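You operate a simulated robot arm through the tools that you are given. There is no shell and no other tool. Be economical: measure what you need, move in short steps, check, and stop when the job is done.

Carry out the task below with a simulated robot arm. There is one attempt and no reset: what you move stays moved.

JOB
Open the bottom blue drawer, take the mesh pouch on the grey table top and put it away in the inside of the bottom blue drawer, then shut the drawer. Take the white roller on the top of the end table and put it away on the narrow shelf of the tall rack. Put the silver spacer on top of the silver fork bracket. Take the white carton from the top of the end table and leave it on the mat behind the grey box. Take the tall black bracket and put it on the lower shelf of the packing table. Take the yellow block and put it on the green shelf of the tall rack. Put the brown parts carton that says "Sensors" from the grey table top on the steel apron of the bag sealer and the brown parts carton labelled "Springs" on the green shelf of the tall rack. Turn the sealer dial to 0.5 seconds. Fetch the wiring book and set it on the upper shelf of the parts cabinet. Take the purple carton and leave it on the lower shelf of the packing table. Put the black fork bracket from the inside of the shelf tray in the large carton. Any order will do. Set down upright: yellow block, brown parts carton.

Only the result counts: the job must be done as asked and must still hold three seconds after the hand-in. Knocking over, shifting, dropping, spilling or breaking anything else fails it.

ROBOT AND FRAMES
A 7-joint arm with a two-finger gripper on a trunk, on a base that drives. Base frame: it is fixed to the floor where the robot stands at the start and does not move with it; the origin is under the middle of the robot, x ahead of it, y to its left, z up. Lengths are in m, angles in degrees, forces in N, time in s.
With the tool pointing down near the work surface it reaches from about 0.22 to 0.7 m from the robot's upright axis, wherever it stands. Its first joint turns from -166.0 to 166.0 degrees. Places, roughly: black fork bracket (8x5x4 cm) [1.8, -0.4, 0.5]; bottom blue drawer [2.6, -0.2, 0.2]; brown parts carton [-1.5, -0.5, 0.75]; green shelf of the tall rack [-1.9, 1.2, 0.9]; inside of the bottom blue drawer [2.6, -0.2, 0.1]; large carton (34x27x17 cm) [-1, -1.9, 0.8]; lower shelf of the packing table [-1.2, -1.6, 0.2]; mat behind the grey box (20x25 cm) [1.72, -0.7, 0.84]; mesh pouch (13x19x4 cm) [-1.7, 0, 0.8]; narrow shelf of the tall rack (100x16 cm) [-2.04, 1.18, 1.26]; purple carton [1.25, -1.75, 0.75]; sealer dial [-1.3, -0.9, 0.8]; silver fork bracket (8x5x4 cm) [0.4, 1, 0.9]; silver spacer (4x4x3 cm) [0.6, 0.8, 0.9]; steel apron of the bag sealer (15x16 cm) [-1.12, -1.04, 0.8]; tall black bracket (7x3x8 cm) [-1.5, -0.1, 0.8]; upper shelf of the parts cabinet [1.9, -0.4, 0.5]; white carton [0.5, 0.75, 0.75]; white roller (3x3x12 cm) [0.6, 1, 0.9]; wiring book [-1.25, -1.25, 0.75]; yellow block (3x6x5 cm) [-1.8, -0.2, 0.8]. Payload 2.94 kg.
The TCP is the grasp point between the finger pads, 0.03 m short of the fingertips. In the tool frame z runs along the fingers and y along their closing line. The gripper opens to 0.138 m. The gripper's body begins 0.109 m behind the TCP.
Orientation is told as [roll, pitch, yaw] about the base's x, y, z axes, in that order, counted from this pose: with the fingers straight down and closing along the base's y, the tool's x points along the base's -x, its y along +y and its z along -z.

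CONTROLS
- The arm moves only by the tool play_rows. Its argument "moves" is a list that holds one entry, the list of rows, each a list of 7 numbers: the shift along the tool's x, y, z in m, then the turn, a rotation vector about the tool's x, y, z in degrees, then the closure, from 0 (fully open) to 1 (shut). In form: [[[dx, dy, dz, ax, ay, az, gripper], ...]]. A call has 1 to 20 rows; each row shifts and turns the commanded pose from where the row before left it, along the tool's axes as they then stand. Rows are played at 5 a second. More than 0.05 m and 8.6 degrees between two rows, or a gripper value outside its range, and nothing of the call is played. Where a pose cannot be reached the arm comes as near as it can. A force on the tool above 40 N (or 10 N above the force at the start of the call, whichever is more), or a blocked arm, ends the call early, and 0.2 s more pass. The fingers move at their own pace and stop on an object; they squeeze with about 22 N. The grip force told is the motor's: it shows also when the fingers shut on nothing. Time passes only in rows, and 0.2 s behind the last, so rows that do not move let the fingers close. The reply holds the time, the measured pose of the TCP, the force on the tool along the base axes, the opening and the grip force, in the units named above and with some noise, with the torque about the TCP (base axes, N m) and any sound that the robot's microphone picked up.
- Cameras (640 x 400 px; columns grow to the right, rows downward): "scene" is now at [0.0073, 0.1362, 1.3897]; the picture's right is [0.01, -1.00, 0.00], its down [-0.55, -0.00, -0.83] and it looks along [0.83, 0.01, -0.55] (base axes); focal length 279 px, centre (320, 200). "wrist" rides on the gripper at [0.071, 0.019, -0.146] in the tool frame; the picture's right is [-0.26, 0.97, 0.00], its down [-0.85, -0.23, -0.48] and it looks along [-0.46, -0.12, 0.88] (tool axes); focal length 280 px, centre (320, 200). There is no depth. A picture from a camera that has moved, and an enlarged one, comes with that camera's place and axes in the base frame and with its lens.
- camera(camera): a new picture of that camera. No time passes.
- move_column(by): slides the trunk up (or, below 0, down) by that many m; the arm and the scene camera ride with it, the base frame stays. It gives what a move gives, with no picture.
- steer(legs): drives the robot by 1 to 6 legs, each [ahead, left, turn to the left] in m, m and degrees, along the robot's own axes; the way and the turn of a leg run together, so that a leg with both is an arc; at most 1.5 m and 180 degrees a leg. The arm and the cameras ride along, it lands a little off, and it stops where it bumps. It gives what a move gives.
- pan_tilt(pan, tilt): turns the head with the scene camera to pan (to the left, within 86 degrees either way) and tilt (down, from -29 to 69), counted from straight ahead of the robot. It gives what a move gives.
- inspect(camera, box): a new picture of the part [left, top, right, bottom] of that camera's present view, enlarged. No time passes.
- finish_job(): hands the job in; it is judged then, once.

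Work in short steps. Places have to be worked out from the pictures, the camera data and where the tool is seen: move nearer, look again, correct. Check each grasp and each placing, and mend what went wrong. You have 577 turns and 360 pictures in all, those below and enlarged ones among them. Open the gripper and draw the arm clear of the work before you hand the job in, unless the task says otherwise.

The tools are called as a command line: name --argument value ..., lists and objects as JSON in quotes. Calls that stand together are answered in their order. play_rows: Moves the arm, as the interface text tells. Its arguments: {"type":"object","properties":{"moves":{"type":"array"}},"required":["moves"]} The other tools are called the same way: move_column (by) slides the trunk up or down; steer (legs) drives the base; pan_tilt (pan, tilt) turns the head that bears the scene camera; camera (camera) takes a picture; inspect (camera, box) takes an enlarged picture of a part of a camera's view; finish_job () hands the job in.

At the start:

```text
t: 0.0
eef_pos: [0.4879, 0.0077, 0.6371]
ee_rot: [0.1, -0.1, 0.0]
force: [0.3, -0.2, -0.6]
torque: [-0.03, 0.0, -0.02]
opening: 0.1382
gripper_force: 0.0
trunk travel left (down, up): [-0.225, 0.229]
robot x, y, heading: [-0.0002, 0.0017, 0.2]
head pan, tilt: [0.4, 33.5]
```

scene: 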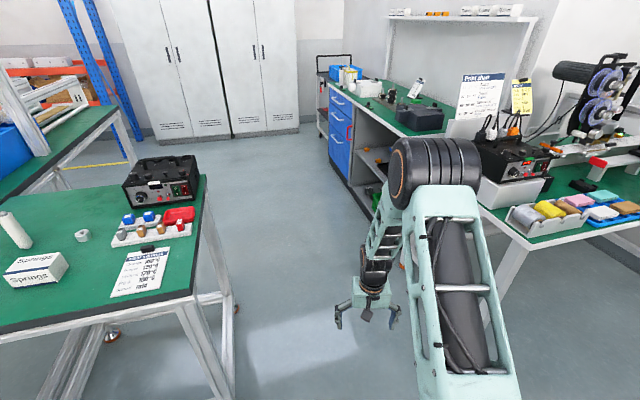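
wrist: 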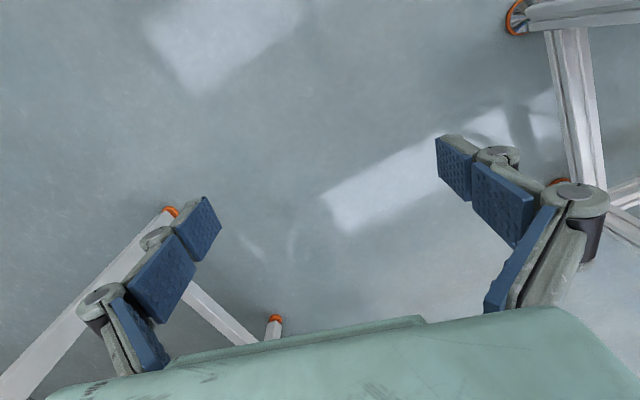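

I start by surveying the surroundings: first pan left towards the end table.

pan_tilt --pan 60 --tilt 35

camera --camera "scene"

pan_tilt --pan -60 --tilt 30

camera --camera "scene"

```text
t: 1.3
eef_pos: [0.4882, 0.0072, 0.6347]
ee_rot: [0.0, -0.1, 0.0]
force: [-0.3, 1.1, 0.0]
torque: [-0.01, -0.01, -0.01]
opening: 0.1381
gripper_force: 0.0
trunk travel left (down, up): [-0.225, 0.229]
robot x, y, heading: [0.0034, -0.0017, -0.0]
head pan, tilt: [60.0, 35.0]
```

```text
357 pictures are left
camera scene: at [-0.0375, 0.2118, 1.3873], right [0.87, -0.5, 0.0], down [-0.29, -0.5, -0.82], along [0.41, 0.71, -0.57], focal length 279 px, centre (320, 200)
```

scene: 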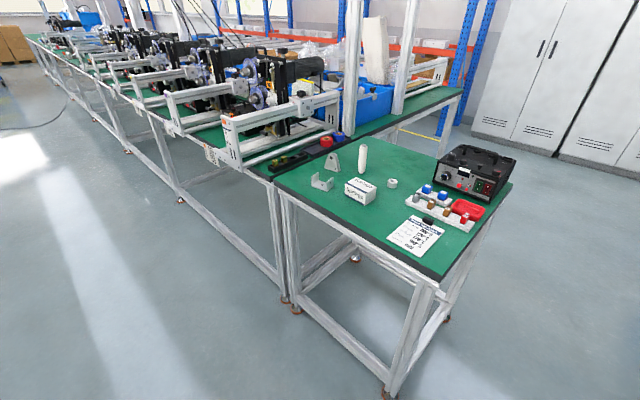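

```text
t: 3.3
eef_pos: [0.4879, 0.0066, 0.6365]
ee_rot: [0.0, 0.0, 0.0]
force: [-0.1, 1.4, -0.4]
torque: [-0.03, -0.02, 0.02]
opening: 0.138
gripper_force: 0.1
trunk travel left (down, up): [-0.225, 0.229]
robot x, y, heading: [-0.0002, -0.0009, -0.1]
head pan, tilt: [-60.0, 30.0]
```

```text
356 pictures are left
camera scene: at [-0.0363, 0.0573, 1.3951], right [-0.87, -0.5, 0.0], down [-0.25, 0.43, -0.87], along [0.43, -0.75, -0.5], focal length 279 px, centre (320, 200)
```

scene: 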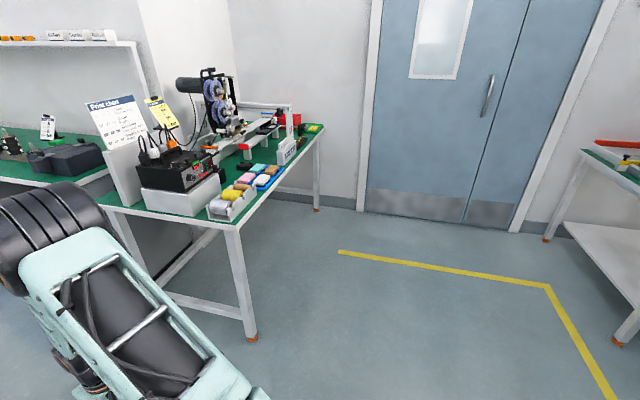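

The end table is ahead-left; I turn on the spot to the right (free side) to see what is behind.

steer --legs '[[0, 0, -90], [0, 0, -90]]'

camera --camera "scene"

pan_tilt --pan 0 --tilt 25

camera --camera "scene"

pan_tilt --pan 60 --tilt 25

camera --camera "scene"

```text
t: 11.4
eef_pos: [-0.4868, -0.0023, 0.6358]
ee_rot: [0.0, -0.1, 179.4]
force: [-0.6, 0.1, 0.0]
torque: [-0.01, 0.01, -0.02]
opening: 0.1381
gripper_force: 0.1
trunk travel left (down, up): [-0.225, 0.229]
robot x, y, heading: [0.0006, -0.001, 179.4]
head pan, tilt: [-60.0, 30.0]
```

```text
355 pictures are left
camera scene: at [0.0326, -0.0564, 1.3951], right [0.87, 0.49, 0.0], down [0.25, -0.44, -0.87], along [-0.42, 0.75, -0.5], focal length 279 px, centre (320, 200)
```

scene: 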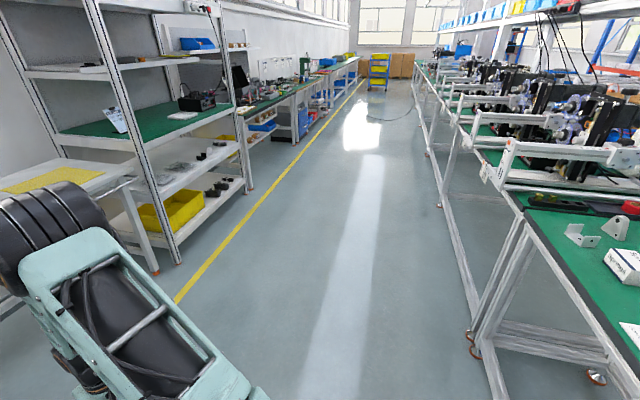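

```text
t: 12.7
eef_pos: [-0.4885, -0.0012, 0.6359]
ee_rot: [0.0, 0.1, 179.3]
force: [-0.1, 0.3, 0.7]
torque: [0.02, 0.02, 0.01]
opening: 0.1379
gripper_force: 0.0
trunk travel left (down, up): [-0.225, 0.229]
robot x, y, heading: [-0.0011, 0.0026, 179.4]
head pan, tilt: [0.0, 25.0]
```

```text
354 pictures are left
camera scene: at [-0.0152, -0.1342, 1.4031], right [0.01, 1.0, 0.0], down [0.42, 0.0, -0.91], along [-0.91, 0.01, -0.42], focal length 279 px, centre (320, 200)
```

scene: 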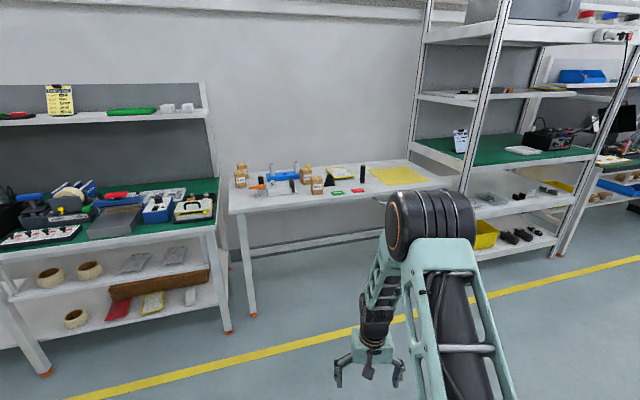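

```text
t: 14.0
eef_pos: [-0.4881, -0.0011, 0.6349]
ee_rot: [0.0, 0.0, 179.5]
force: [0.5, 0.3, 0.8]
torque: [0.01, 0.01, 0.0]
opening: 0.1378
gripper_force: 0.0
trunk travel left (down, up): [-0.225, 0.229]
robot x, y, heading: [-0.0041, -0.0006, 179.5]
head pan, tilt: [60.0, 25.0]
```

```text
353 pictures are left
camera scene: at [0.03, -0.2145, 1.4031], right [-0.86, 0.51, 0.0], down [0.22, 0.36, -0.91], along [-0.46, -0.78, -0.42], focal length 279 px, centre (320, 200)
```

scene: 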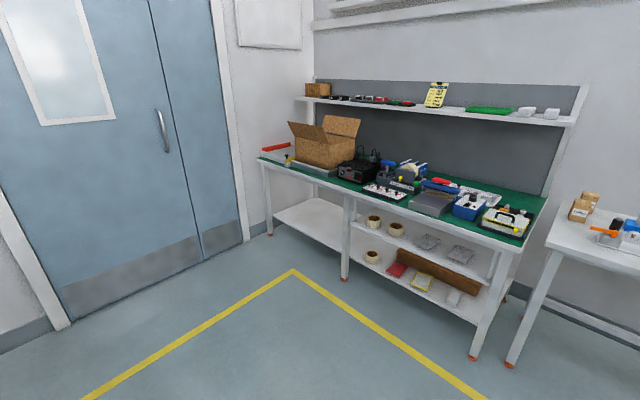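

Layout understood. I zoom into the grey table, the rack and the packing table from here.

pan_tilt --pan 0 --tilt 20

inspect --camera "scene" --box '[220, 120, 460, 270]'

inspect --camera "scene" --box '[400, 0, 640, 260]'

inspect --camera "scene" --box '[0, 90, 240, 380]'

```text
t: 15.3
eef_pos: [-0.4878, -0.0013, 0.6356]
ee_rot: [0.1, -0.1, 179.4]
force: [0.1, 0.2, 0.0]
torque: [0.02, 0.01, 0.0]
opening: 0.1381
gripper_force: 0.1
trunk travel left (down, up): [-0.225, 0.229]
robot x, y, heading: [0.0003, 0.0023, 179.4]
head pan, tilt: [0.0, 20.0]
```

```text
2.67 times, centred on (340, 195) of scene
camera zoom: at [-0.0162, -0.1343, 1.4112], right [0.01, 1.0, 0.0], down [0.34, 0.0, -0.94], along [-0.94, 0.01, -0.34], focal length 745 px, centre (267, 213)
```

zoom: 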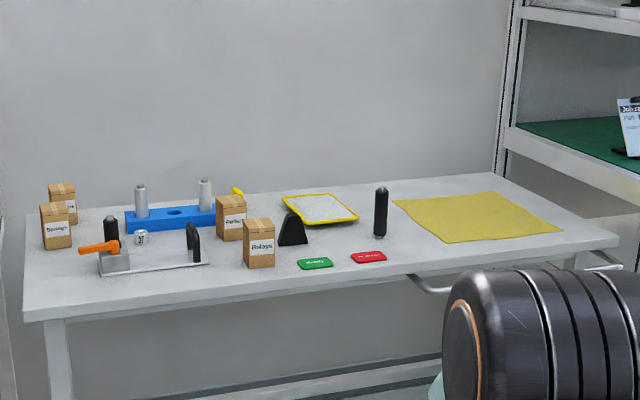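

```text
1.54 times, centred on (520, 130) of scene
camera zoom: at [-0.0162, -0.1343, 1.4112], right [0.01, 1.0, 0.0], down [0.34, 0.0, -0.94], along [-0.94, 0.01, -0.34], focal length 430 px, centre (12, 308)
```

zoom: 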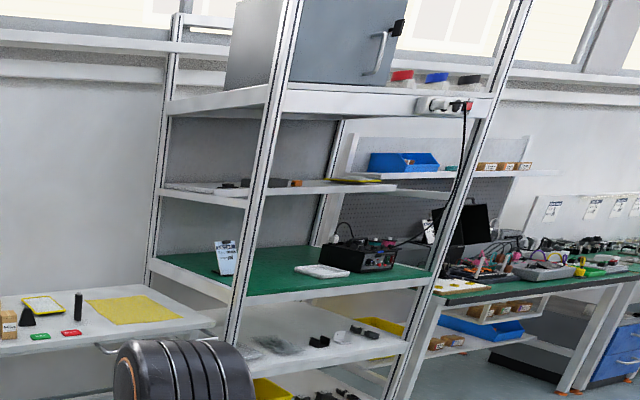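

```text
1.38 times, centred on (120, 235) of scene
camera zoom: at [-0.0162, -0.1343, 1.4112], right [0.01, 1.0, 0.0], down [0.34, 0.0, -0.94], along [-0.94, 0.01, -0.34], focal length 385 px, centre (596, 152)
```

zoom: 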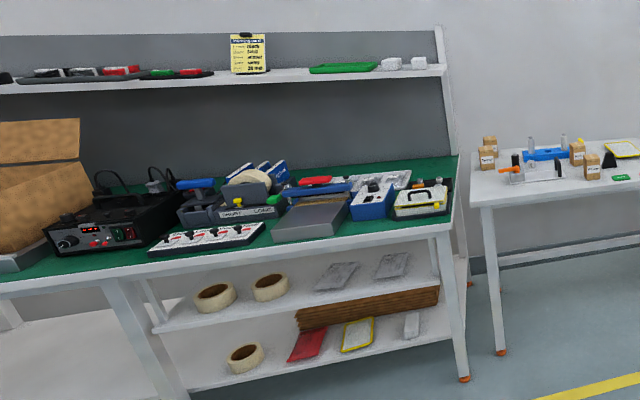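

I'll work from the grey table first. Raise trunk and tool, then drive to about (-0.75, 0.1) with heading ~197°, square to the table.

move_column --by 0.2

play_rows --moves '[[[0, 0, -0.05, 0, 0, 0, 0], [0, 0, -0.05, 0, 0, 0, 0], [0, 0, -0.05, 0, 0, 0, 0], [0, 0, -0.05, 0, 0, 0, 0]]]'

steer --legs '[[0, 0, 17.5], [0.7, -0.3, 0]]'

pan_tilt --pan 0 --tilt 40

camera --camera "scene"

camera --camera "wrist"

```text
t: 17.4
eef_pos: [-0.488, -0.0015, 0.8352]
ee_rot: [0.0, 0.0, 179.4]
force: [0.0, 0.1, 0.6]
torque: [-0.01, 0.01, -0.02]
opening: 0.1378
gripper_force: 0.1
trunk travel left (down, up): [-0.425, 0.029]
robot x, y, heading: [-0.0004, 0.002, 179.3]
head pan, tilt: [0.0, 20.0]
```

```text
t: 18.4
eef_pos: [-0.4856, -0.001, 1.0353]
ee_rot: [0.0, 0.0, 179.4]
force: [-0.2, -1.0, -0.7]
torque: [-0.01, -0.02, 0.02]
opening: 0.1377
gripper_force: 0.1
trunk travel left (down, up): [-0.425, 0.029]
robot x, y, heading: [0.0001, 0.0003, 179.4]
head pan, tilt: [0.0, 20.0]
```

```text
t: 23.5
eef_pos: [-1.2199, -0.0678, 1.0348]
ee_rot: [0.0, 0.1, -162.7]
force: [-0.1, -0.6, -0.4]
torque: [0.02, -0.04, 0.01]
opening: 0.1379
gripper_force: 0.0
trunk travel left (down, up): [-0.425, 0.029]
robot x, y, heading: [-0.7584, 0.0816, -162.7]
head pan, tilt: [0.0, 20.0]
```

```text
t: 24.4
eef_pos: [-1.2203, -0.0681, 1.0356]
ee_rot: [0.0, 0.0, -162.7]
force: [-0.5, 0.8, 0.1]
torque: [-0.01, 0.03, 0.02]
opening: 0.1379
gripper_force: 0.0
trunk travel left (down, up): [-0.425, 0.029]
robot x, y, heading: [-0.7559, 0.0787, -163.0]
head pan, tilt: [0.0, 40.0]
```

```text
349 pictures are left
camera scene: at [-0.7242, -0.048, 1.5798], right [-0.3, 0.95, 0.0], down [0.61, 0.19, -0.77], along [-0.73, -0.23, -0.64], focal length 279 px, centre (320, 200)
```

scene: 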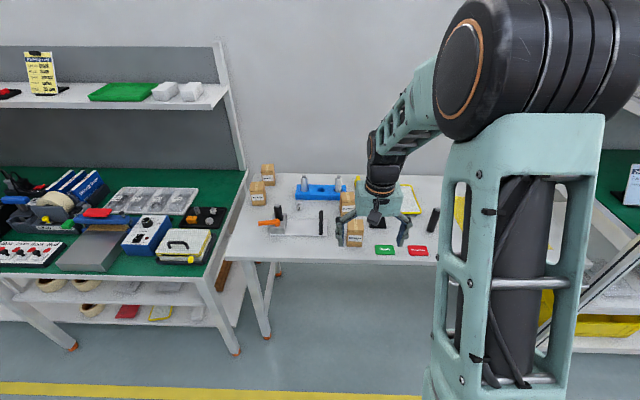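

```text
348 pictures are left
camera wrist: at [-1.1471, -0.0656, 1.1803], right [0.04, -1.0, 0.0], down [-0.88, -0.03, 0.48], along [-0.48, -0.02, -0.88], focal length 280 px, centre (320, 200)
```

wrist: 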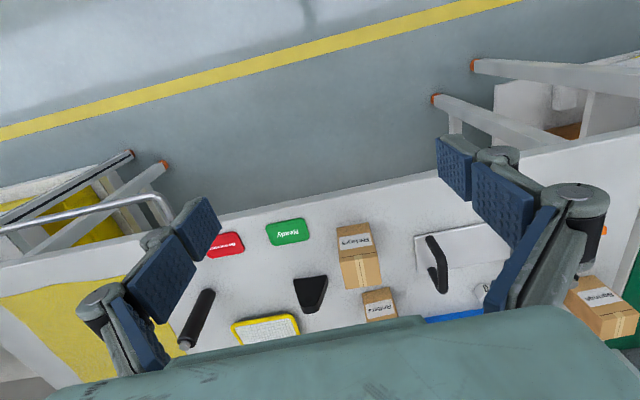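

The table top is near z≈0.785. I zoom in to read carton labels.

inspect --camera "scene" --box '[230, 150, 440, 280]'

inspect --camera "scene" --box '[0, 40, 240, 280]'

```text
3.05 times, centred on (335, 215) of scene
camera zoom: at [-0.7242, -0.048, 1.5798], right [-0.3, 0.95, 0.0], down [0.61, 0.19, -0.77], along [-0.73, -0.23, -0.64], focal length 851 px, centre (274, 154)
```

zoom: 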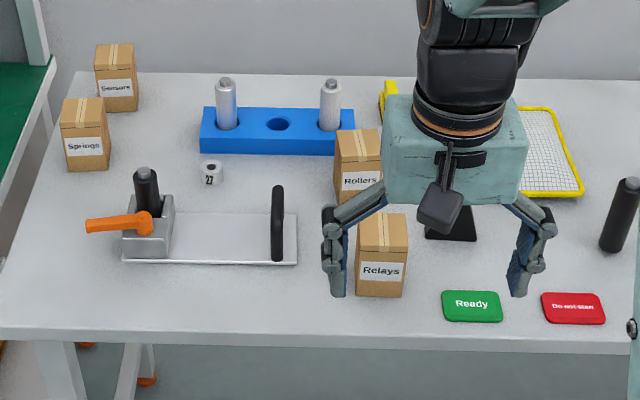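

```text
1.67 times, centred on (120, 160) of scene
camera zoom: at [-0.7242, -0.048, 1.5798], right [-0.3, 0.95, 0.0], down [0.61, 0.19, -0.77], along [-0.73, -0.23, -0.64], focal length 465 px, centre (653, 267)
```

zoom: 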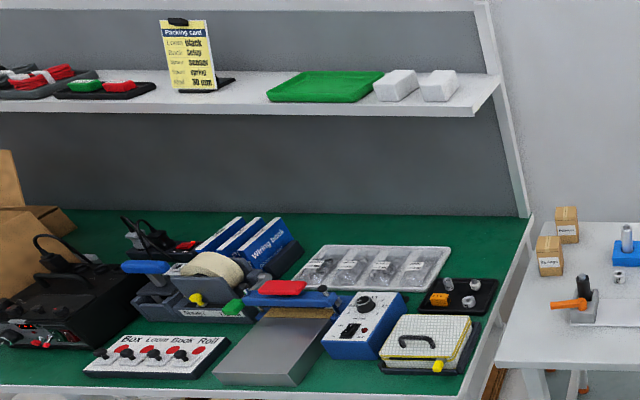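

Sensors and Springs cartons are at the left back of the table. I check the base's footprint by looking straight down before closing in.

pan_tilt --pan 20 --tilt 69

camera --camera "scene"

```text
t: 25.3
eef_pos: [-1.2187, -0.0681, 1.0358]
ee_rot: [0.0, -0.1, -162.6]
force: [0.5, 0.8, 0.1]
torque: [0.03, 0.0, -0.01]
opening: 0.1382
gripper_force: 0.0
trunk travel left (down, up): [-0.425, 0.029]
robot x, y, heading: [-0.7542, 0.0772, -163.0]
head pan, tilt: [20.0, 68.8]
```

```text
345 pictures are left
camera scene: at [-0.6876, -0.0566, 1.5437], right [-0.61, 0.8, 0.0], down [0.74, 0.56, -0.36], along [-0.29, -0.22, -0.93], focal length 279 px, centre (320, 200)
```

scene: 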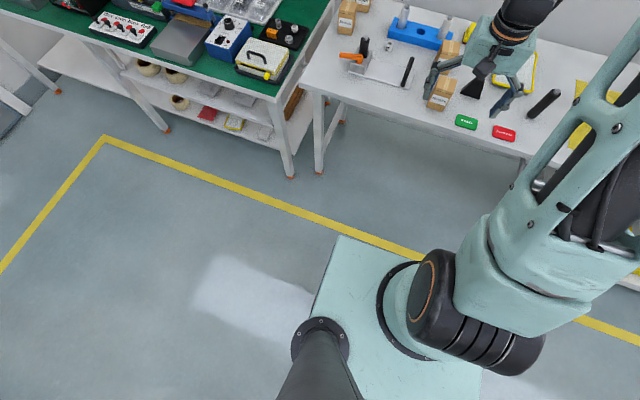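

The base is a ~0.4 m box, so I can approach to about 0.25 m from the table edge. I drive 0.3 ahead.

steer --legs '[[0.3, 0.0, 0]]'

pan_tilt --pan 0 --tilt 55

camera --camera "scene"

camera --camera "wrist"

```text
t: 27.3
eef_pos: [-1.5048, -0.1567, 1.0329]
ee_rot: [0.0, 0.0, -162.7]
force: [-0.1, -0.9, -0.6]
torque: [-0.02, 0.04, -0.01]
opening: 0.1379
gripper_force: 0.0
trunk travel left (down, up): [-0.425, 0.029]
robot x, y, heading: [-1.0361, -0.0046, -162.6]
head pan, tilt: [20.0, 68.8]
```

```text
t: 28.2
eef_pos: [-1.5047, -0.157, 1.035]
ee_rot: [-0.1, -0.1, -162.6]
force: [0.6, 0.7, 0.8]
torque: [0.02, -0.01, 0.0]
opening: 0.1379
gripper_force: 0.0
trunk travel left (down, up): [-0.425, 0.029]
robot x, y, heading: [-1.0429, -0.0046, -162.6]
head pan, tilt: [0.0, 55.0]
```

```text
344 pictures are left
camera scene: at [-0.9961, -0.1327, 1.5591], right [-0.3, 0.95, 0.0], down [0.78, 0.24, -0.57], along [-0.55, -0.17, -0.82], focal length 279 px, centre (320, 200)
```

scene: 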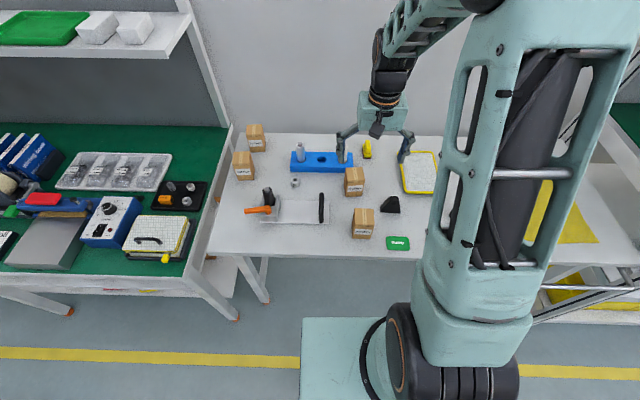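

```text
343 pictures are left
camera wrist: at [-1.4314, -0.1543, 1.1803], right [0.04, -1.0, 0.0], down [-0.88, -0.03, 0.48], along [-0.48, -0.02, -0.88], focal length 280 px, centre (320, 200)
```

wrist: 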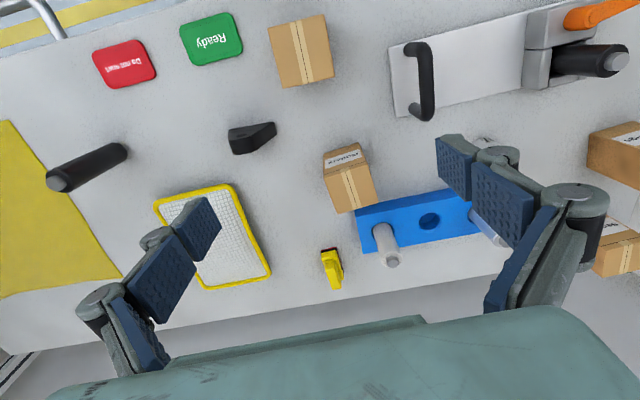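

I zoom in on the black bracket and yellow block for shape and orientation.

inspect --camera "wrist" --box '[200, 90, 400, 310]'

inspect --camera "scene" --box '[330, 130, 450, 250]'

```text
1.82 times, centred on (300, 200) of wrist
camera zoom: at [-1.4314, -0.1543, 1.1803], right [0.04, -1.0, 0.0], down [-0.88, -0.03, 0.48], along [-0.48, -0.02, -0.88], focal length 510 px, centre (356, 200)
```

zoom: 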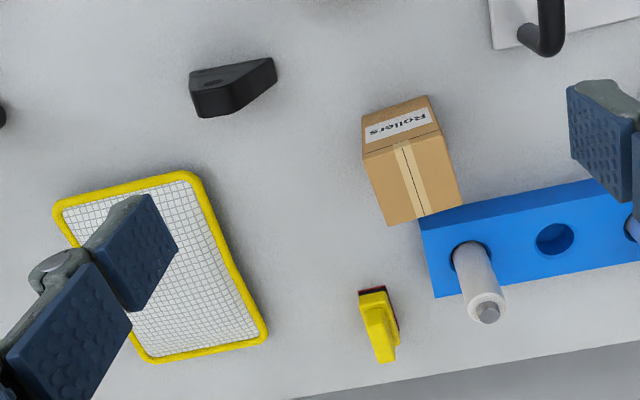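

```text
3.33 times, centred on (390, 190) of scene
camera zoom: at [-0.9961, -0.1327, 1.5591], right [-0.3, 0.95, 0.0], down [0.78, 0.24, -0.57], along [-0.55, -0.17, -0.82], focal length 931 px, centre (87, 233)
```

zoom: 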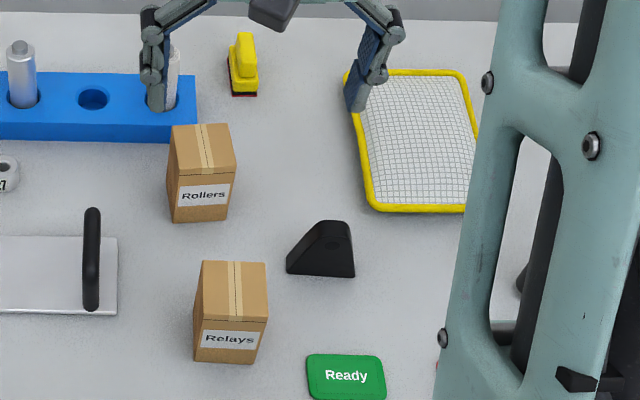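

The bracket is a triangular prism, centre ≈(-1.546,-0.068), thin direction nearly along x. I move above its tall end, turn the hand +82° and half-close the fingers, then look again.

play_rows --moves '[[[-0.0033, -0.0373, 0, 0, 0, 0, 0.4], [-0.0033, -0.0373, 0, 0, 0, 0, 0.4], [-0.0033, -0.0373, 0, 0, 0, 0, 0.4], [0, 0, 0, 0, 0, -8.25, 0.4], [0, 0, 0, 0, 0, -8.25, 0.4], [0, 0, 0, 0, 0, -8.25, 0.4], [0, 0, 0, 0, 0, -8.25, 0.4], [0, 0, 0, 0, 0, -8.25, 0.4], [0, 0, 0, 0, 0, -8.25, 0.4], [0, 0, 0, 0, 0, -8.25, 0.4], [0, 0, 0, 0, 0, -8.25, 0.4], [0, 0, 0, 0, 0, -8.25, 0.4], [0, 0, 0, 0, 0, -8.25, 0.4]]]'

camera --camera "wrist"

```text
t: 31.0
eef_pos: [-1.5482, -0.0524, 1.0344]
ee_rot: [-0.1, -0.1, -80.1]
force: [-0.3, -0.3, 0.6]
torque: [0.0, 0.01, -0.01]
opening: 0.0828
gripper_force: 0.1
trunk travel left (down, up): [-0.425, 0.029]
robot x, y, heading: [-1.0421, -0.0052, -162.8]
head pan, tilt: [0.0, 55.0]
```

```text
340 pictures are left
camera wrist: at [-1.5409, 0.02, 1.1805], right [1.0, -0.09, 0.0], down [-0.08, -0.88, 0.48], along [-0.04, -0.47, -0.88], focal length 280 px, centre (320, 200)
```

wrist: 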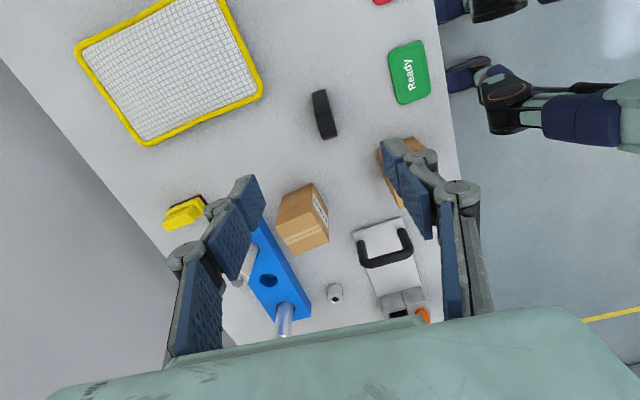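

The bracket sits just under the grasp line. I zoom to check alignment.

inspect --camera "wrist" --box '[270, 70, 380, 160]'

```text
4.44 times, centred on (325, 115) of wrist
camera zoom: at [-1.5409, 0.02, 1.1805], right [1.0, -0.09, 0.0], down [-0.08, -0.88, 0.48], along [-0.04, -0.47, -0.88], focal length 1246 px, centre (298, 578)
```

zoom: 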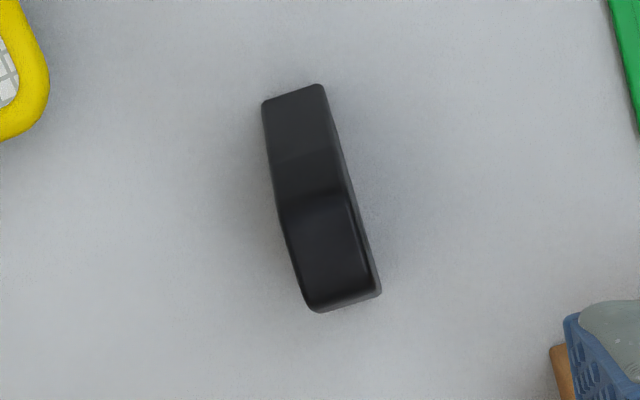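

Fine correction (8 mm, 3°) then descend to z≈0.838 and close.

play_rows --moves '[[[-0.0043, 0.0074, 0, 0, 0, -3, 0.4], [0, 0, 0.05, 0, 0, 0, 0.4], [0, 0, 0.05, 0, 0, 0, 0.4], [0, 0, 0.04, 0, 0, 0, 0.4], [0, 0, 0.03, 0, 0, 0, 0.4], [0, 0, 0.027, 0, 0, 0, 0.4], [0, 0, 0, 0, 0, 0, 0.4], [0, 0, 0, 0, 0, 0, 1], [0, 0, 0, 0, 0, 0, 1], [0, 0, 0, 0, 0, 0, 1], [0, 0, 0, 0, 0, 0, 1]]]'

camera --camera "wrist"

```text
t: 33.4
eef_pos: [-1.5396, -0.0551, 0.8367]
ee_rot: [-0.1, 0.0, -77.2]
force: [-0.2, 0.1, 0.1]
torque: [-0.02, 0.0, 0.0]
opening: 0.0198
gripper_force: 22.0
trunk travel left (down, up): [-0.425, 0.029]
robot x, y, heading: [-1.0409, -0.0067, -162.6]
head pan, tilt: [0.0, 55.0]
```

```text
338 pictures are left
camera wrist: at [-1.5369, 0.0178, 0.9832], right [1.0, -0.04, 0.0], down [-0.04, -0.88, 0.48], along [-0.02, -0.48, -0.88], focal length 280 px, centre (320, 200)
```

wrist: 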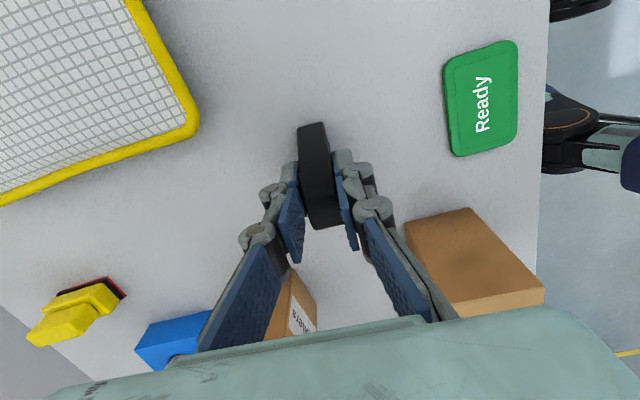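

Grasped firmly. Lift, then back away 0.5 m and slide left to face the left part of the packing table.

play_rows --moves '[[[0, 0, -0.05, 0, 0, 0, 1], [0, 0, -0.05, 0, 0, 0, 1], [0, 0, -0.05, 0, 0, 0, 1], [0, 0, -0.05, 0, 0, 0, 1]]]'

steer --legs '[[-0.6, 0, 0], [0, 1.4, 0]]'

pan_tilt --pan 0 --tilt 45

camera --camera "scene"

```text
t: 34.4
eef_pos: [-1.5374, -0.0559, 1.0371]
ee_rot: [0.0, 0.0, -77.2]
force: [-0.7, -0.1, -2.9]
torque: [0.02, 0.02, 0.0]
opening: 0.0195
gripper_force: 22.2
trunk travel left (down, up): [-0.425, 0.029]
robot x, y, heading: [-1.0402, -0.0081, -162.8]
head pan, tilt: [0.0, 55.0]
```

```text
t: 49.9
eef_pos: [-0.5422, -1.2241, 1.0363]
ee_rot: [0.0, 0.0, -77.1]
force: [0.2, 0.4, -0.9]
torque: [-0.02, 0.0, 0.02]
opening: 0.0196
gripper_force: 22.0
trunk travel left (down, up): [-0.425, 0.029]
robot x, y, heading: [-0.0451, -1.1759, -162.4]
head pan, tilt: [0.0, 55.0]
```

```text
t: 50.6
eef_pos: [-0.5428, -1.2252, 1.038]
ee_rot: [0.0, 0.1, -77.1]
force: [0.5, -0.1, -2.2]
torque: [-0.01, 0.01, 0.03]
opening: 0.0199
gripper_force: 21.7
trunk travel left (down, up): [-0.425, 0.029]
robot x, y, heading: [-0.043, -1.1743, -162.8]
head pan, tilt: [0.0, 45.0]
```

```text
337 pictures are left
camera scene: at [-0.0091, -1.3028, 1.5725], right [-0.3, 0.95, 0.0], down [0.68, 0.21, -0.71], along [-0.67, -0.21, -0.71], focal length 279 px, centre (320, 200)
```

scene: 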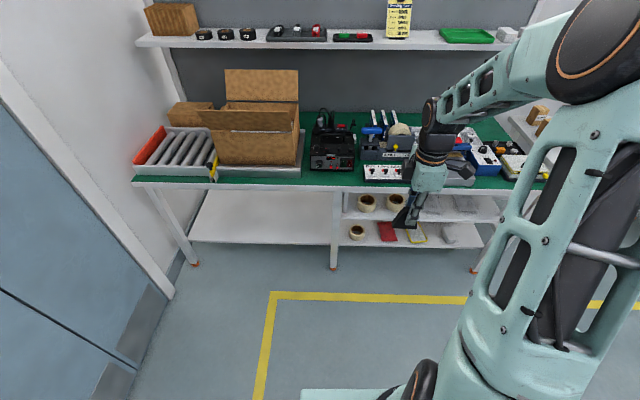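

The lower shelf top is at z≈0.18 with its front edge ~1.40 m out (recessed below the top). I lower the trunk fully and turn the hand back to be aligned with the robot, then pitch forward.

move_column --by -0.42

play_rows --moves '[[[0, 0, 0, 0, 0, 8.5, 1], [0, 0, 0, 0, 0, 8.5, 1], [0, 0, 0, 0, 0, 8.5, 1], [0, 0, 0, 0, 0, 8.5, 1], [0, 0, 0, 0, 0, 8.5, 1], [0, 0, 0, 0, 0, 8.5, 1], [0, 0, 0, 0, 0, 8.5, 1], [0, 0, 0, 0, 0, 8.5, 1], [0, 0, 0, 0, 0, 8.5, 1], [0, 0, 0, 0, 0, 8.5, 1]]]'

play_rows --moves '[[[0, 0, 0, 0, -8, 0, 1], [0, 0, 0, 0, -8, 0, 1], [0, 0, 0, 0, -8, 0, 1], [0, 0, 0, 0, -8, 0, 1], [0, 0, 0, 0, -8, 0, 1]]]'

camera --camera "scene"

```text
refused: -0.42 is not a number from -0.4 to 0.4
```

```text
t: 52.8
eef_pos: [-0.5423, -1.2241, 1.037]
ee_rot: [0.1, 0.0, -162.3]
force: [-0.8, 0.4, -0.2]
torque: [-0.02, -0.01, 0.0]
opening: 0.0
gripper_force: 22.1
trunk travel left (down, up): [-0.425, 0.029]
robot x, y, heading: [-0.0469, -1.17, -162.9]
head pan, tilt: [0.0, 45.0]
```

```text
t: 54.0
eef_pos: [-0.5421, -1.2215, 1.0365]
ee_rot: [0.1, -40.1, -162.3]
force: [0.7, 0.6, 0.4]
torque: [-0.09, 0.07, 0.06]
opening: 0.0
gripper_force: 22.0
trunk travel left (down, up): [-0.425, 0.029]
robot x, y, heading: [-0.0476, -1.1715, -162.4]
head pan, tilt: [0.0, 45.0]
```

```text
336 pictures are left
camera scene: at [-0.0078, -1.2981, 1.573], right [-0.3, 0.95, 0.0], down [0.67, 0.21, -0.71], along [-0.68, -0.21, -0.71], focal length 279 px, centre (320, 200)
```

scene: 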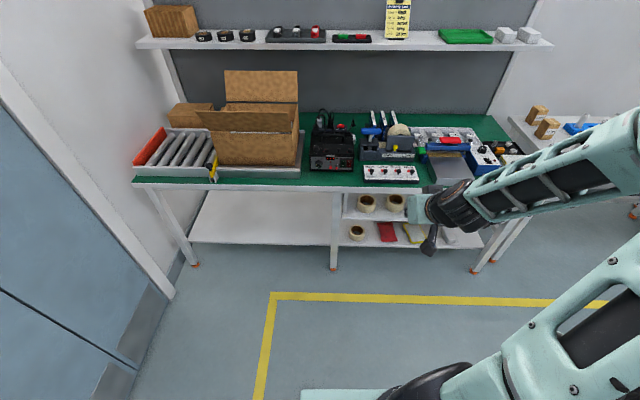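

The opening reads 0 — the bracket slipped out during the turn. I look for it on the floor.

camera --camera "wrist"

pan_tilt --pan 0 --tilt 68

camera --camera "scene"

```text
335 pictures are left
camera wrist: at [-0.3953, -1.1936, 1.1026], right [0.11, -0.98, 0.17], down [-0.4, 0.12, 0.91], along [-0.91, -0.16, -0.38], focal length 280 px, centre (320, 200)
```

wrist: 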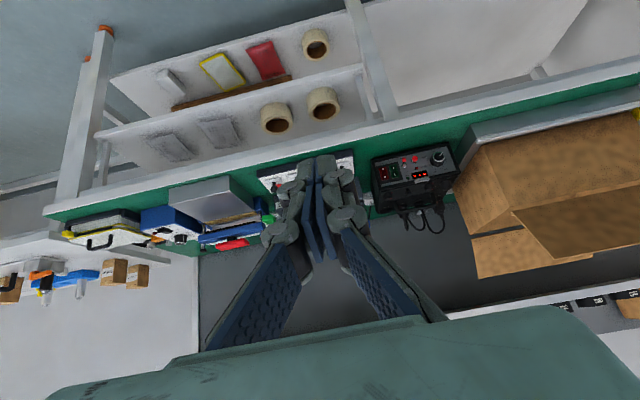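

```text
t: 54.9
eef_pos: [-0.5431, -1.2255, 1.037]
ee_rot: [0.0, -40.1, -161.9]
force: [-0.2, -0.3, -0.2]
torque: [0.01, 0.03, 0.01]
opening: 0.0
gripper_force: 22.6
trunk travel left (down, up): [-0.425, 0.029]
robot x, y, heading: [-0.0501, -1.1746, -162.5]
head pan, tilt: [0.0, 68.0]
```

```text
334 pictures are left
camera scene: at [0.0143, -1.2956, 1.5444], right [-0.3, 0.95, 0.0], down [0.88, 0.28, -0.38], along [-0.36, -0.11, -0.93], focal length 279 px, centre (320, 200)
```

scene: 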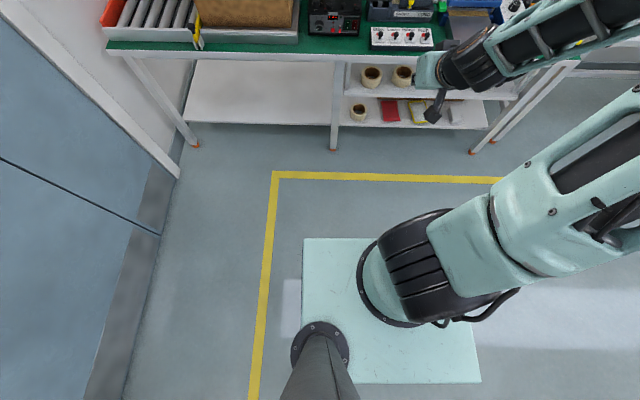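

Not in sight here; look to the right side, beyond the arm.

pan_tilt --pan -60 --tilt 60

camera --camera "scene"

pan_tilt --pan 60 --tilt 60

camera --camera "scene"

```text
t: 56.2
eef_pos: [-0.5419, -1.2255, 1.0359]
ee_rot: [0.0, -40.0, -161.9]
force: [0.1, -0.3, 0.2]
torque: [-0.06, -0.01, 0.05]
opening: 0.0
gripper_force: 21.8
trunk travel left (down, up): [-0.425, 0.029]
robot x, y, heading: [-0.048, -1.1743, -162.6]
head pan, tilt: [-60.0, 60.0]
```

```text
333 pictures are left
camera scene: at [0.0195, -1.2334, 1.553], right [0.68, 0.74, 0.0], down [0.64, -0.59, -0.5], along [-0.37, 0.34, -0.87], focal length 279 px, centre (320, 200)
```

scene: 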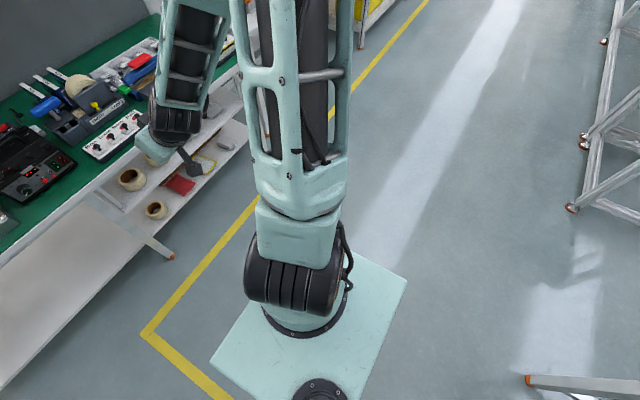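

```text
t: 58.2
eef_pos: [-0.5425, -1.2258, 1.0355]
ee_rot: [0.1, -40.0, -162.0]
force: [0.2, 0.0, -0.1]
torque: [-0.02, -0.02, -0.02]
opening: 0.0
gripper_force: 22.3
trunk travel left (down, up): [-0.425, 0.029]
robot x, y, heading: [-0.0476, -1.1741, -162.7]
head pan, tilt: [60.0, 60.0]
```

```text
332 pictures are left
camera scene: at [0.054, -1.3435, 1.553], right [-0.98, 0.22, 0.0], down [0.19, 0.84, -0.5], along [-0.11, -0.49, -0.87], focal length 279 px, centre (320, 200)
```

scene: 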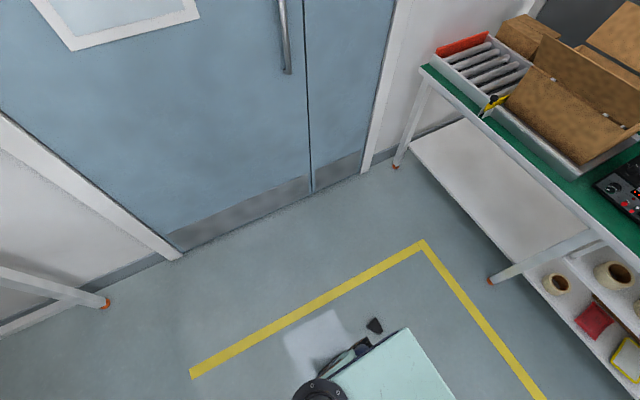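

Found: the bracket lies on the floor at about (-0.246,-1.438), left of the base. I back off 0.25 m, lower the trunk, and reset the hand to point down with open fingers.

steer --legs '[[-0.25, 0, 0]]'

play_rows --moves '[[[0, 0, 0, 0, 8, 0, 0], [0, 0, 0, 0, 8, 0, 0], [0, 0, 0, 0, 8, 0, 0], [0, 0, 0, 0, 8, 0, 0], [0, 0, 0, 0, 8, 0, 0]]]'

move_column --by -0.4

pan_tilt --pan 30 --tilt 60

camera --camera "scene"

camera --camera "wrist"

```text
t: 60.0
eef_pos: [-0.305, -1.1486, 1.0366]
ee_rot: [0.0, -40.1, -162.0]
force: [-0.5, 0.1, -0.3]
torque: [-0.04, 0.04, -0.01]
opening: 0.0002
gripper_force: 22.5
trunk travel left (down, up): [-0.425, 0.029]
robot x, y, heading: [0.192, -1.0983, -162.7]
head pan, tilt: [60.0, 60.0]
```

```text
t: 61.2
eef_pos: [-0.3055, -1.1486, 1.0365]
ee_rot: [-0.1, 0.1, -162.2]
force: [1.0, 0.4, -0.2]
torque: [-0.05, -0.02, 0.02]
opening: 0.1382
gripper_force: 0.1
trunk travel left (down, up): [-0.425, 0.029]
robot x, y, heading: [0.1888, -1.0989, -162.6]
head pan, tilt: [60.0, 60.0]
```

```text
t: 65.0
eef_pos: [-0.3049, -1.1492, 0.6367]
ee_rot: [0.0, -0.1, -162.1]
force: [0.4, -0.9, -0.1]
torque: [0.0, -0.01, -0.03]
opening: 0.1381
gripper_force: 0.1
trunk travel left (down, up): [-0.025, 0.429]
robot x, y, heading: [0.1866, -1.0977, -162.5]
head pan, tilt: [60.0, 60.0]
```

```text
t: 66.0
eef_pos: [-0.3043, -1.1487, 0.6372]
ee_rot: [0.0, -0.1, -162.2]
force: [-1.1, 0.1, -0.1]
torque: [-0.03, 0.0, 0.02]
opening: 0.1381
gripper_force: 0.0
trunk travel left (down, up): [-0.025, 0.429]
robot x, y, heading: [0.1926, -1.0965, -162.5]
head pan, tilt: [30.0, 60.0]
```

```text
331 pictures are left
camera scene: at [0.2616, -1.2531, 1.153], right [-0.74, 0.68, 0.0], down [0.59, 0.64, -0.5], along [-0.34, -0.37, -0.87], focal length 279 px, centre (320, 200)
```

scene: 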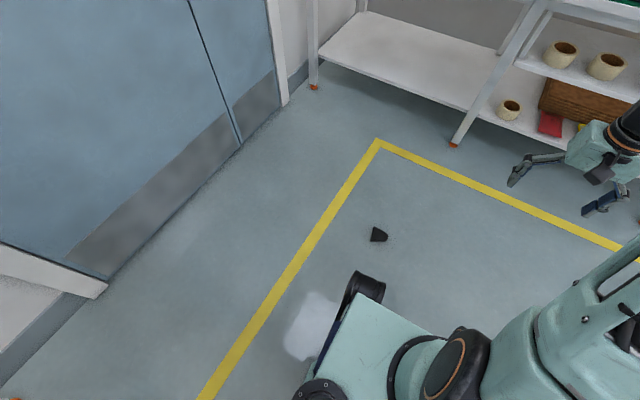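

```text
330 pictures are left
camera wrist: at [-0.2314, -1.1456, 0.7821], right [0.05, -1.0, 0.0], down [-0.88, -0.04, 0.48], along [-0.48, -0.02, -0.88], focal length 280 px, centre (320, 200)
```

wrist: 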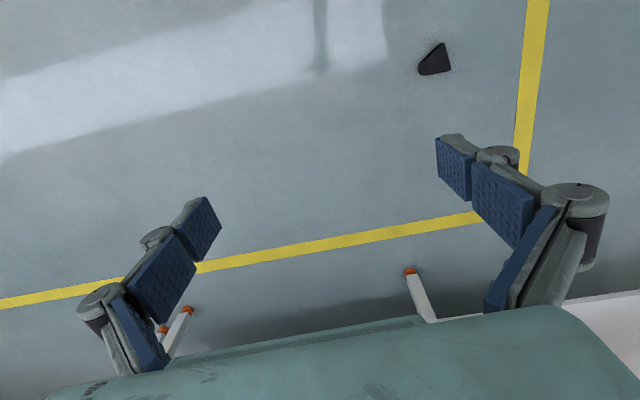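

The bracket lies flat at ≈(-0.242,-1.43). Move above it and look closely.

play_rows --moves '[[[-0.0043, 0.0477, 0.03, 0, 0, 0, 0], [-0.0043, 0.0477, 0.01, 0, 0, 0, 0], [-0.0043, 0.0477, 0.01, 0, 0, 0, 0], [-0.0043, 0.0477, 0.01, 0, 0, 0, 0], [-0.0043, 0.0477, 0.01, 0, 0, 0, 0], [-0.0043, 0.0477, 0.01, 0, 0, 0, 0], [0, 0, 0.05, 0, 0, 0, 0], [0, 0, 0.05, 0, 0, 0, 0], [0, 0, 0.05, 0, 0, 0, 0]]]'

camera --camera "wrist"

inspect --camera "wrist" --box '[250, 20, 410, 140]'

```text
refused: row 1 steps farther than a row can; nothing moved
```

```text
329 pictures are left
camera wrist: at [-0.2314, -1.1456, 0.7821], right [0.05, -1.0, 0.0], down [-0.88, -0.04, 0.48], along [-0.48, -0.02, -0.88], focal length 280 px, centre (320, 200)
```

wrist: 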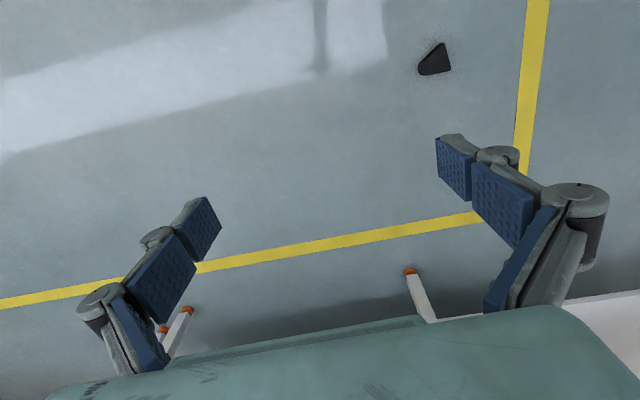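

```text
3.33 times, centred on (330, 80) of wrist
camera zoom: at [-0.2314, -1.1456, 0.7821], right [0.05, -1.0, 0.0], down [-0.88, -0.04, 0.48], along [-0.48, -0.02, -0.88], focal length 935 px, centre (287, 600)
```

zoom: 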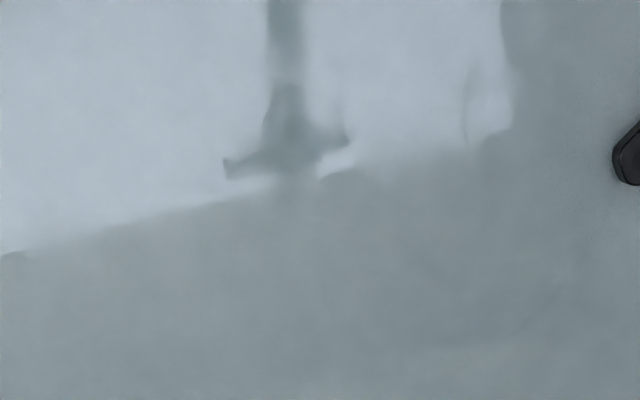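

Step was too long in combination; repeat with smaller rows.

play_rows --moves '[[[-0.0043, 0.0477, 0.0, 0, 0, 0, 0], [-0.0043, 0.0477, 0, 0, 0, 0, 0], [-0.0043, 0.0477, 0, 0, 0, 0, 0], [-0.0043, 0.0477, 0, 0, 0, 0, 0], [-0.0043, 0.0477, 0, 0, 0, 0, 0], [-0.0043, 0.0477, 0, 0, 0, 0, 0], [0, 0, 0.05, 0, 0, 0, 0], [0, 0, 0.05, 0, 0, 0, 0], [0, 0, 0.05, 0, 0, 0, 0], [0, 0, 0.05, 0, 0, 0, 0], [0, 0, 0.05, 0, 0, 0, 0]]]'

camera --camera "wrist"

inspect --camera "wrist" --box '[240, 20, 400, 140]'

```text
t: 68.4
eef_pos: [-0.2429, -1.4281, 0.3861]
ee_rot: [0.0, -0.2, -162.1]
force: [-0.2, -0.6, 0.8]
torque: [0.01, 0.03, -0.01]
opening: 0.1379
gripper_force: 0.2
trunk travel left (down, up): [-0.025, 0.429]
robot x, y, heading: [0.1923, -1.0987, -162.7]
head pan, tilt: [30.0, 60.0]
```

```text
327 pictures are left
camera wrist: at [-0.1699, -1.4251, 0.5315], right [0.05, -1.0, 0.0], down [-0.88, -0.04, 0.48], along [-0.48, -0.02, -0.88], focal length 280 px, centre (320, 200)
```

wrist: 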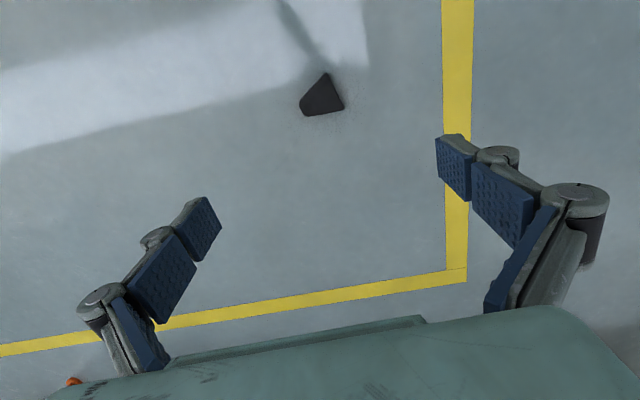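

```text
3.33 times, centred on (320, 80) of wrist
camera zoom: at [-0.1699, -1.4251, 0.5315], right [0.05, -1.0, 0.0], down [-0.88, -0.04, 0.48], along [-0.48, -0.02, -0.88], focal length 935 px, centre (320, 600)
```

zoom: 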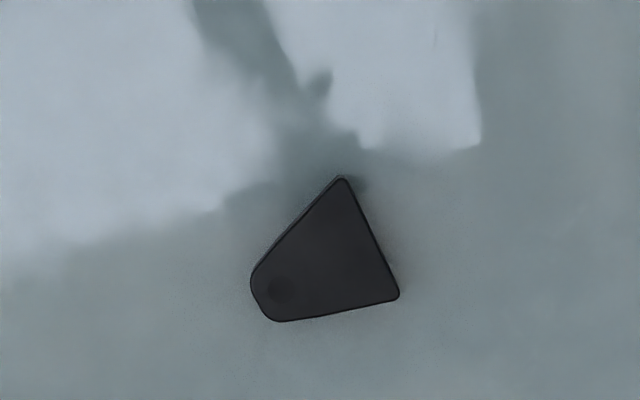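

The profile is clear: base edge and parallel tip edge ~7 cm apart. Turn 14°, descend to z≈0.036 and close along that dimension.

play_rows --moves '[[[0.006, -0.002, 0, 0, 0, -7.1, 0], [0, 0, 0, 0, 0, -7.1, 0], [0, 0, 0.05, 0, 0, 0, 0], [0, 0, 0.05, 0, 0, 0, 0], [0, 0, 0.05, 0, 0, 0, 0], [0, 0, 0.05, 0, 0, 0, 0], [0, 0, 0.05, 0, 0, 0, 0], [0, 0, 0.04, 0, 0, 0, 0]]]'

camera --camera "wrist"

```text
t: 70.2
eef_pos: [-0.2366, -1.4257, 0.0947]
ee_rot: [0.0, -0.1, -148.0]
force: [-0.5, -0.5, 0.1]
torque: [0.04, -0.04, 0.01]
opening: 0.1378
gripper_force: 0.1
trunk travel left (down, up): [-0.025, 0.429]
robot x, y, heading: [0.1963, -1.0957, -162.6]
head pan, tilt: [30.0, 60.0]
```

```text
325 pictures are left
camera wrist: at [-0.1672, -1.4045, 0.2413], right [0.29, -0.96, 0.0], down [-0.84, -0.25, 0.48], along [-0.46, -0.14, -0.88], focal length 280 px, centre (320, 200)
```

wrist: 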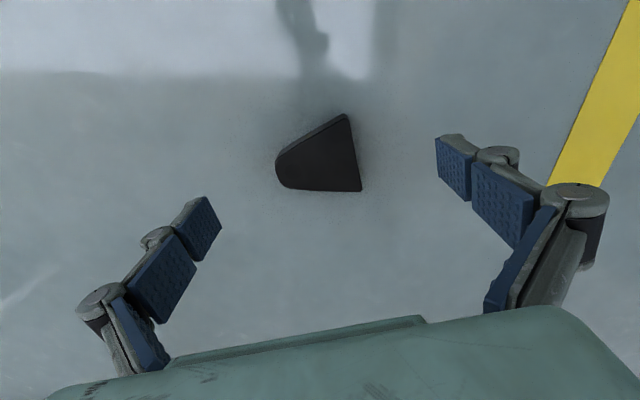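

Correct by 13 mm and go down the last 58 mm, then close.

play_rows --moves '[[[-0.0126, -0.004, 0, 0, 0, 0, 0], [0, 0, 0.03, 0, 0, 0, 0], [0, 0, 0.018, 0, 0, 0, 0], [0, 0, 0.01, 0, 0, 0, 0], [0, 0, 0, 0, 0, 0, 1], [0, 0, 0, 0, 0, 0, 1], [0, 0, 0, 0, 0, 0, 1], [0, 0, 0, 0, 0, 0, 1]]]'

camera --camera "wrist"

```text
t: 72.0
eef_pos: [-0.2477, -1.4232, 0.0546]
ee_rot: [0.0, -0.1, -148.0]
force: [0.2, -0.3, 0.2]
torque: [-0.02, 0.0, 0.01]
opening: 0.0
gripper_force: 8.4
out of reach, approached as far as the arm can: row 3, 4
trunk travel left (down, up): [-0.025, 0.429]
robot x, y, heading: [0.1934, -1.0951, -162.5]
head pan, tilt: [30.0, 60.0]
```

```text
324 pictures are left
camera wrist: at [-0.1779, -1.401, 0.2011], right [0.29, -0.96, 0.0], down [-0.84, -0.26, 0.48], along [-0.46, -0.14, -0.88], focal length 280 px, centre (320, 200)
```

wrist: 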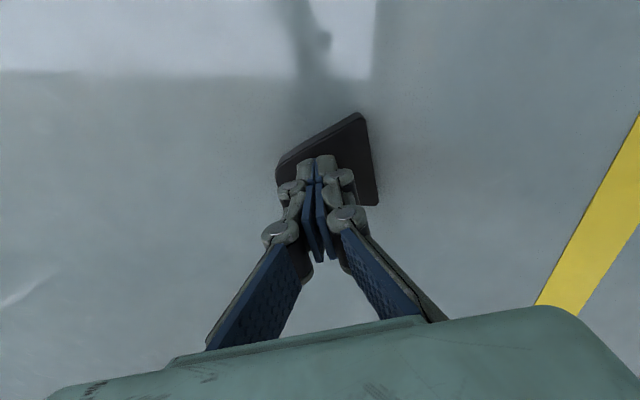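

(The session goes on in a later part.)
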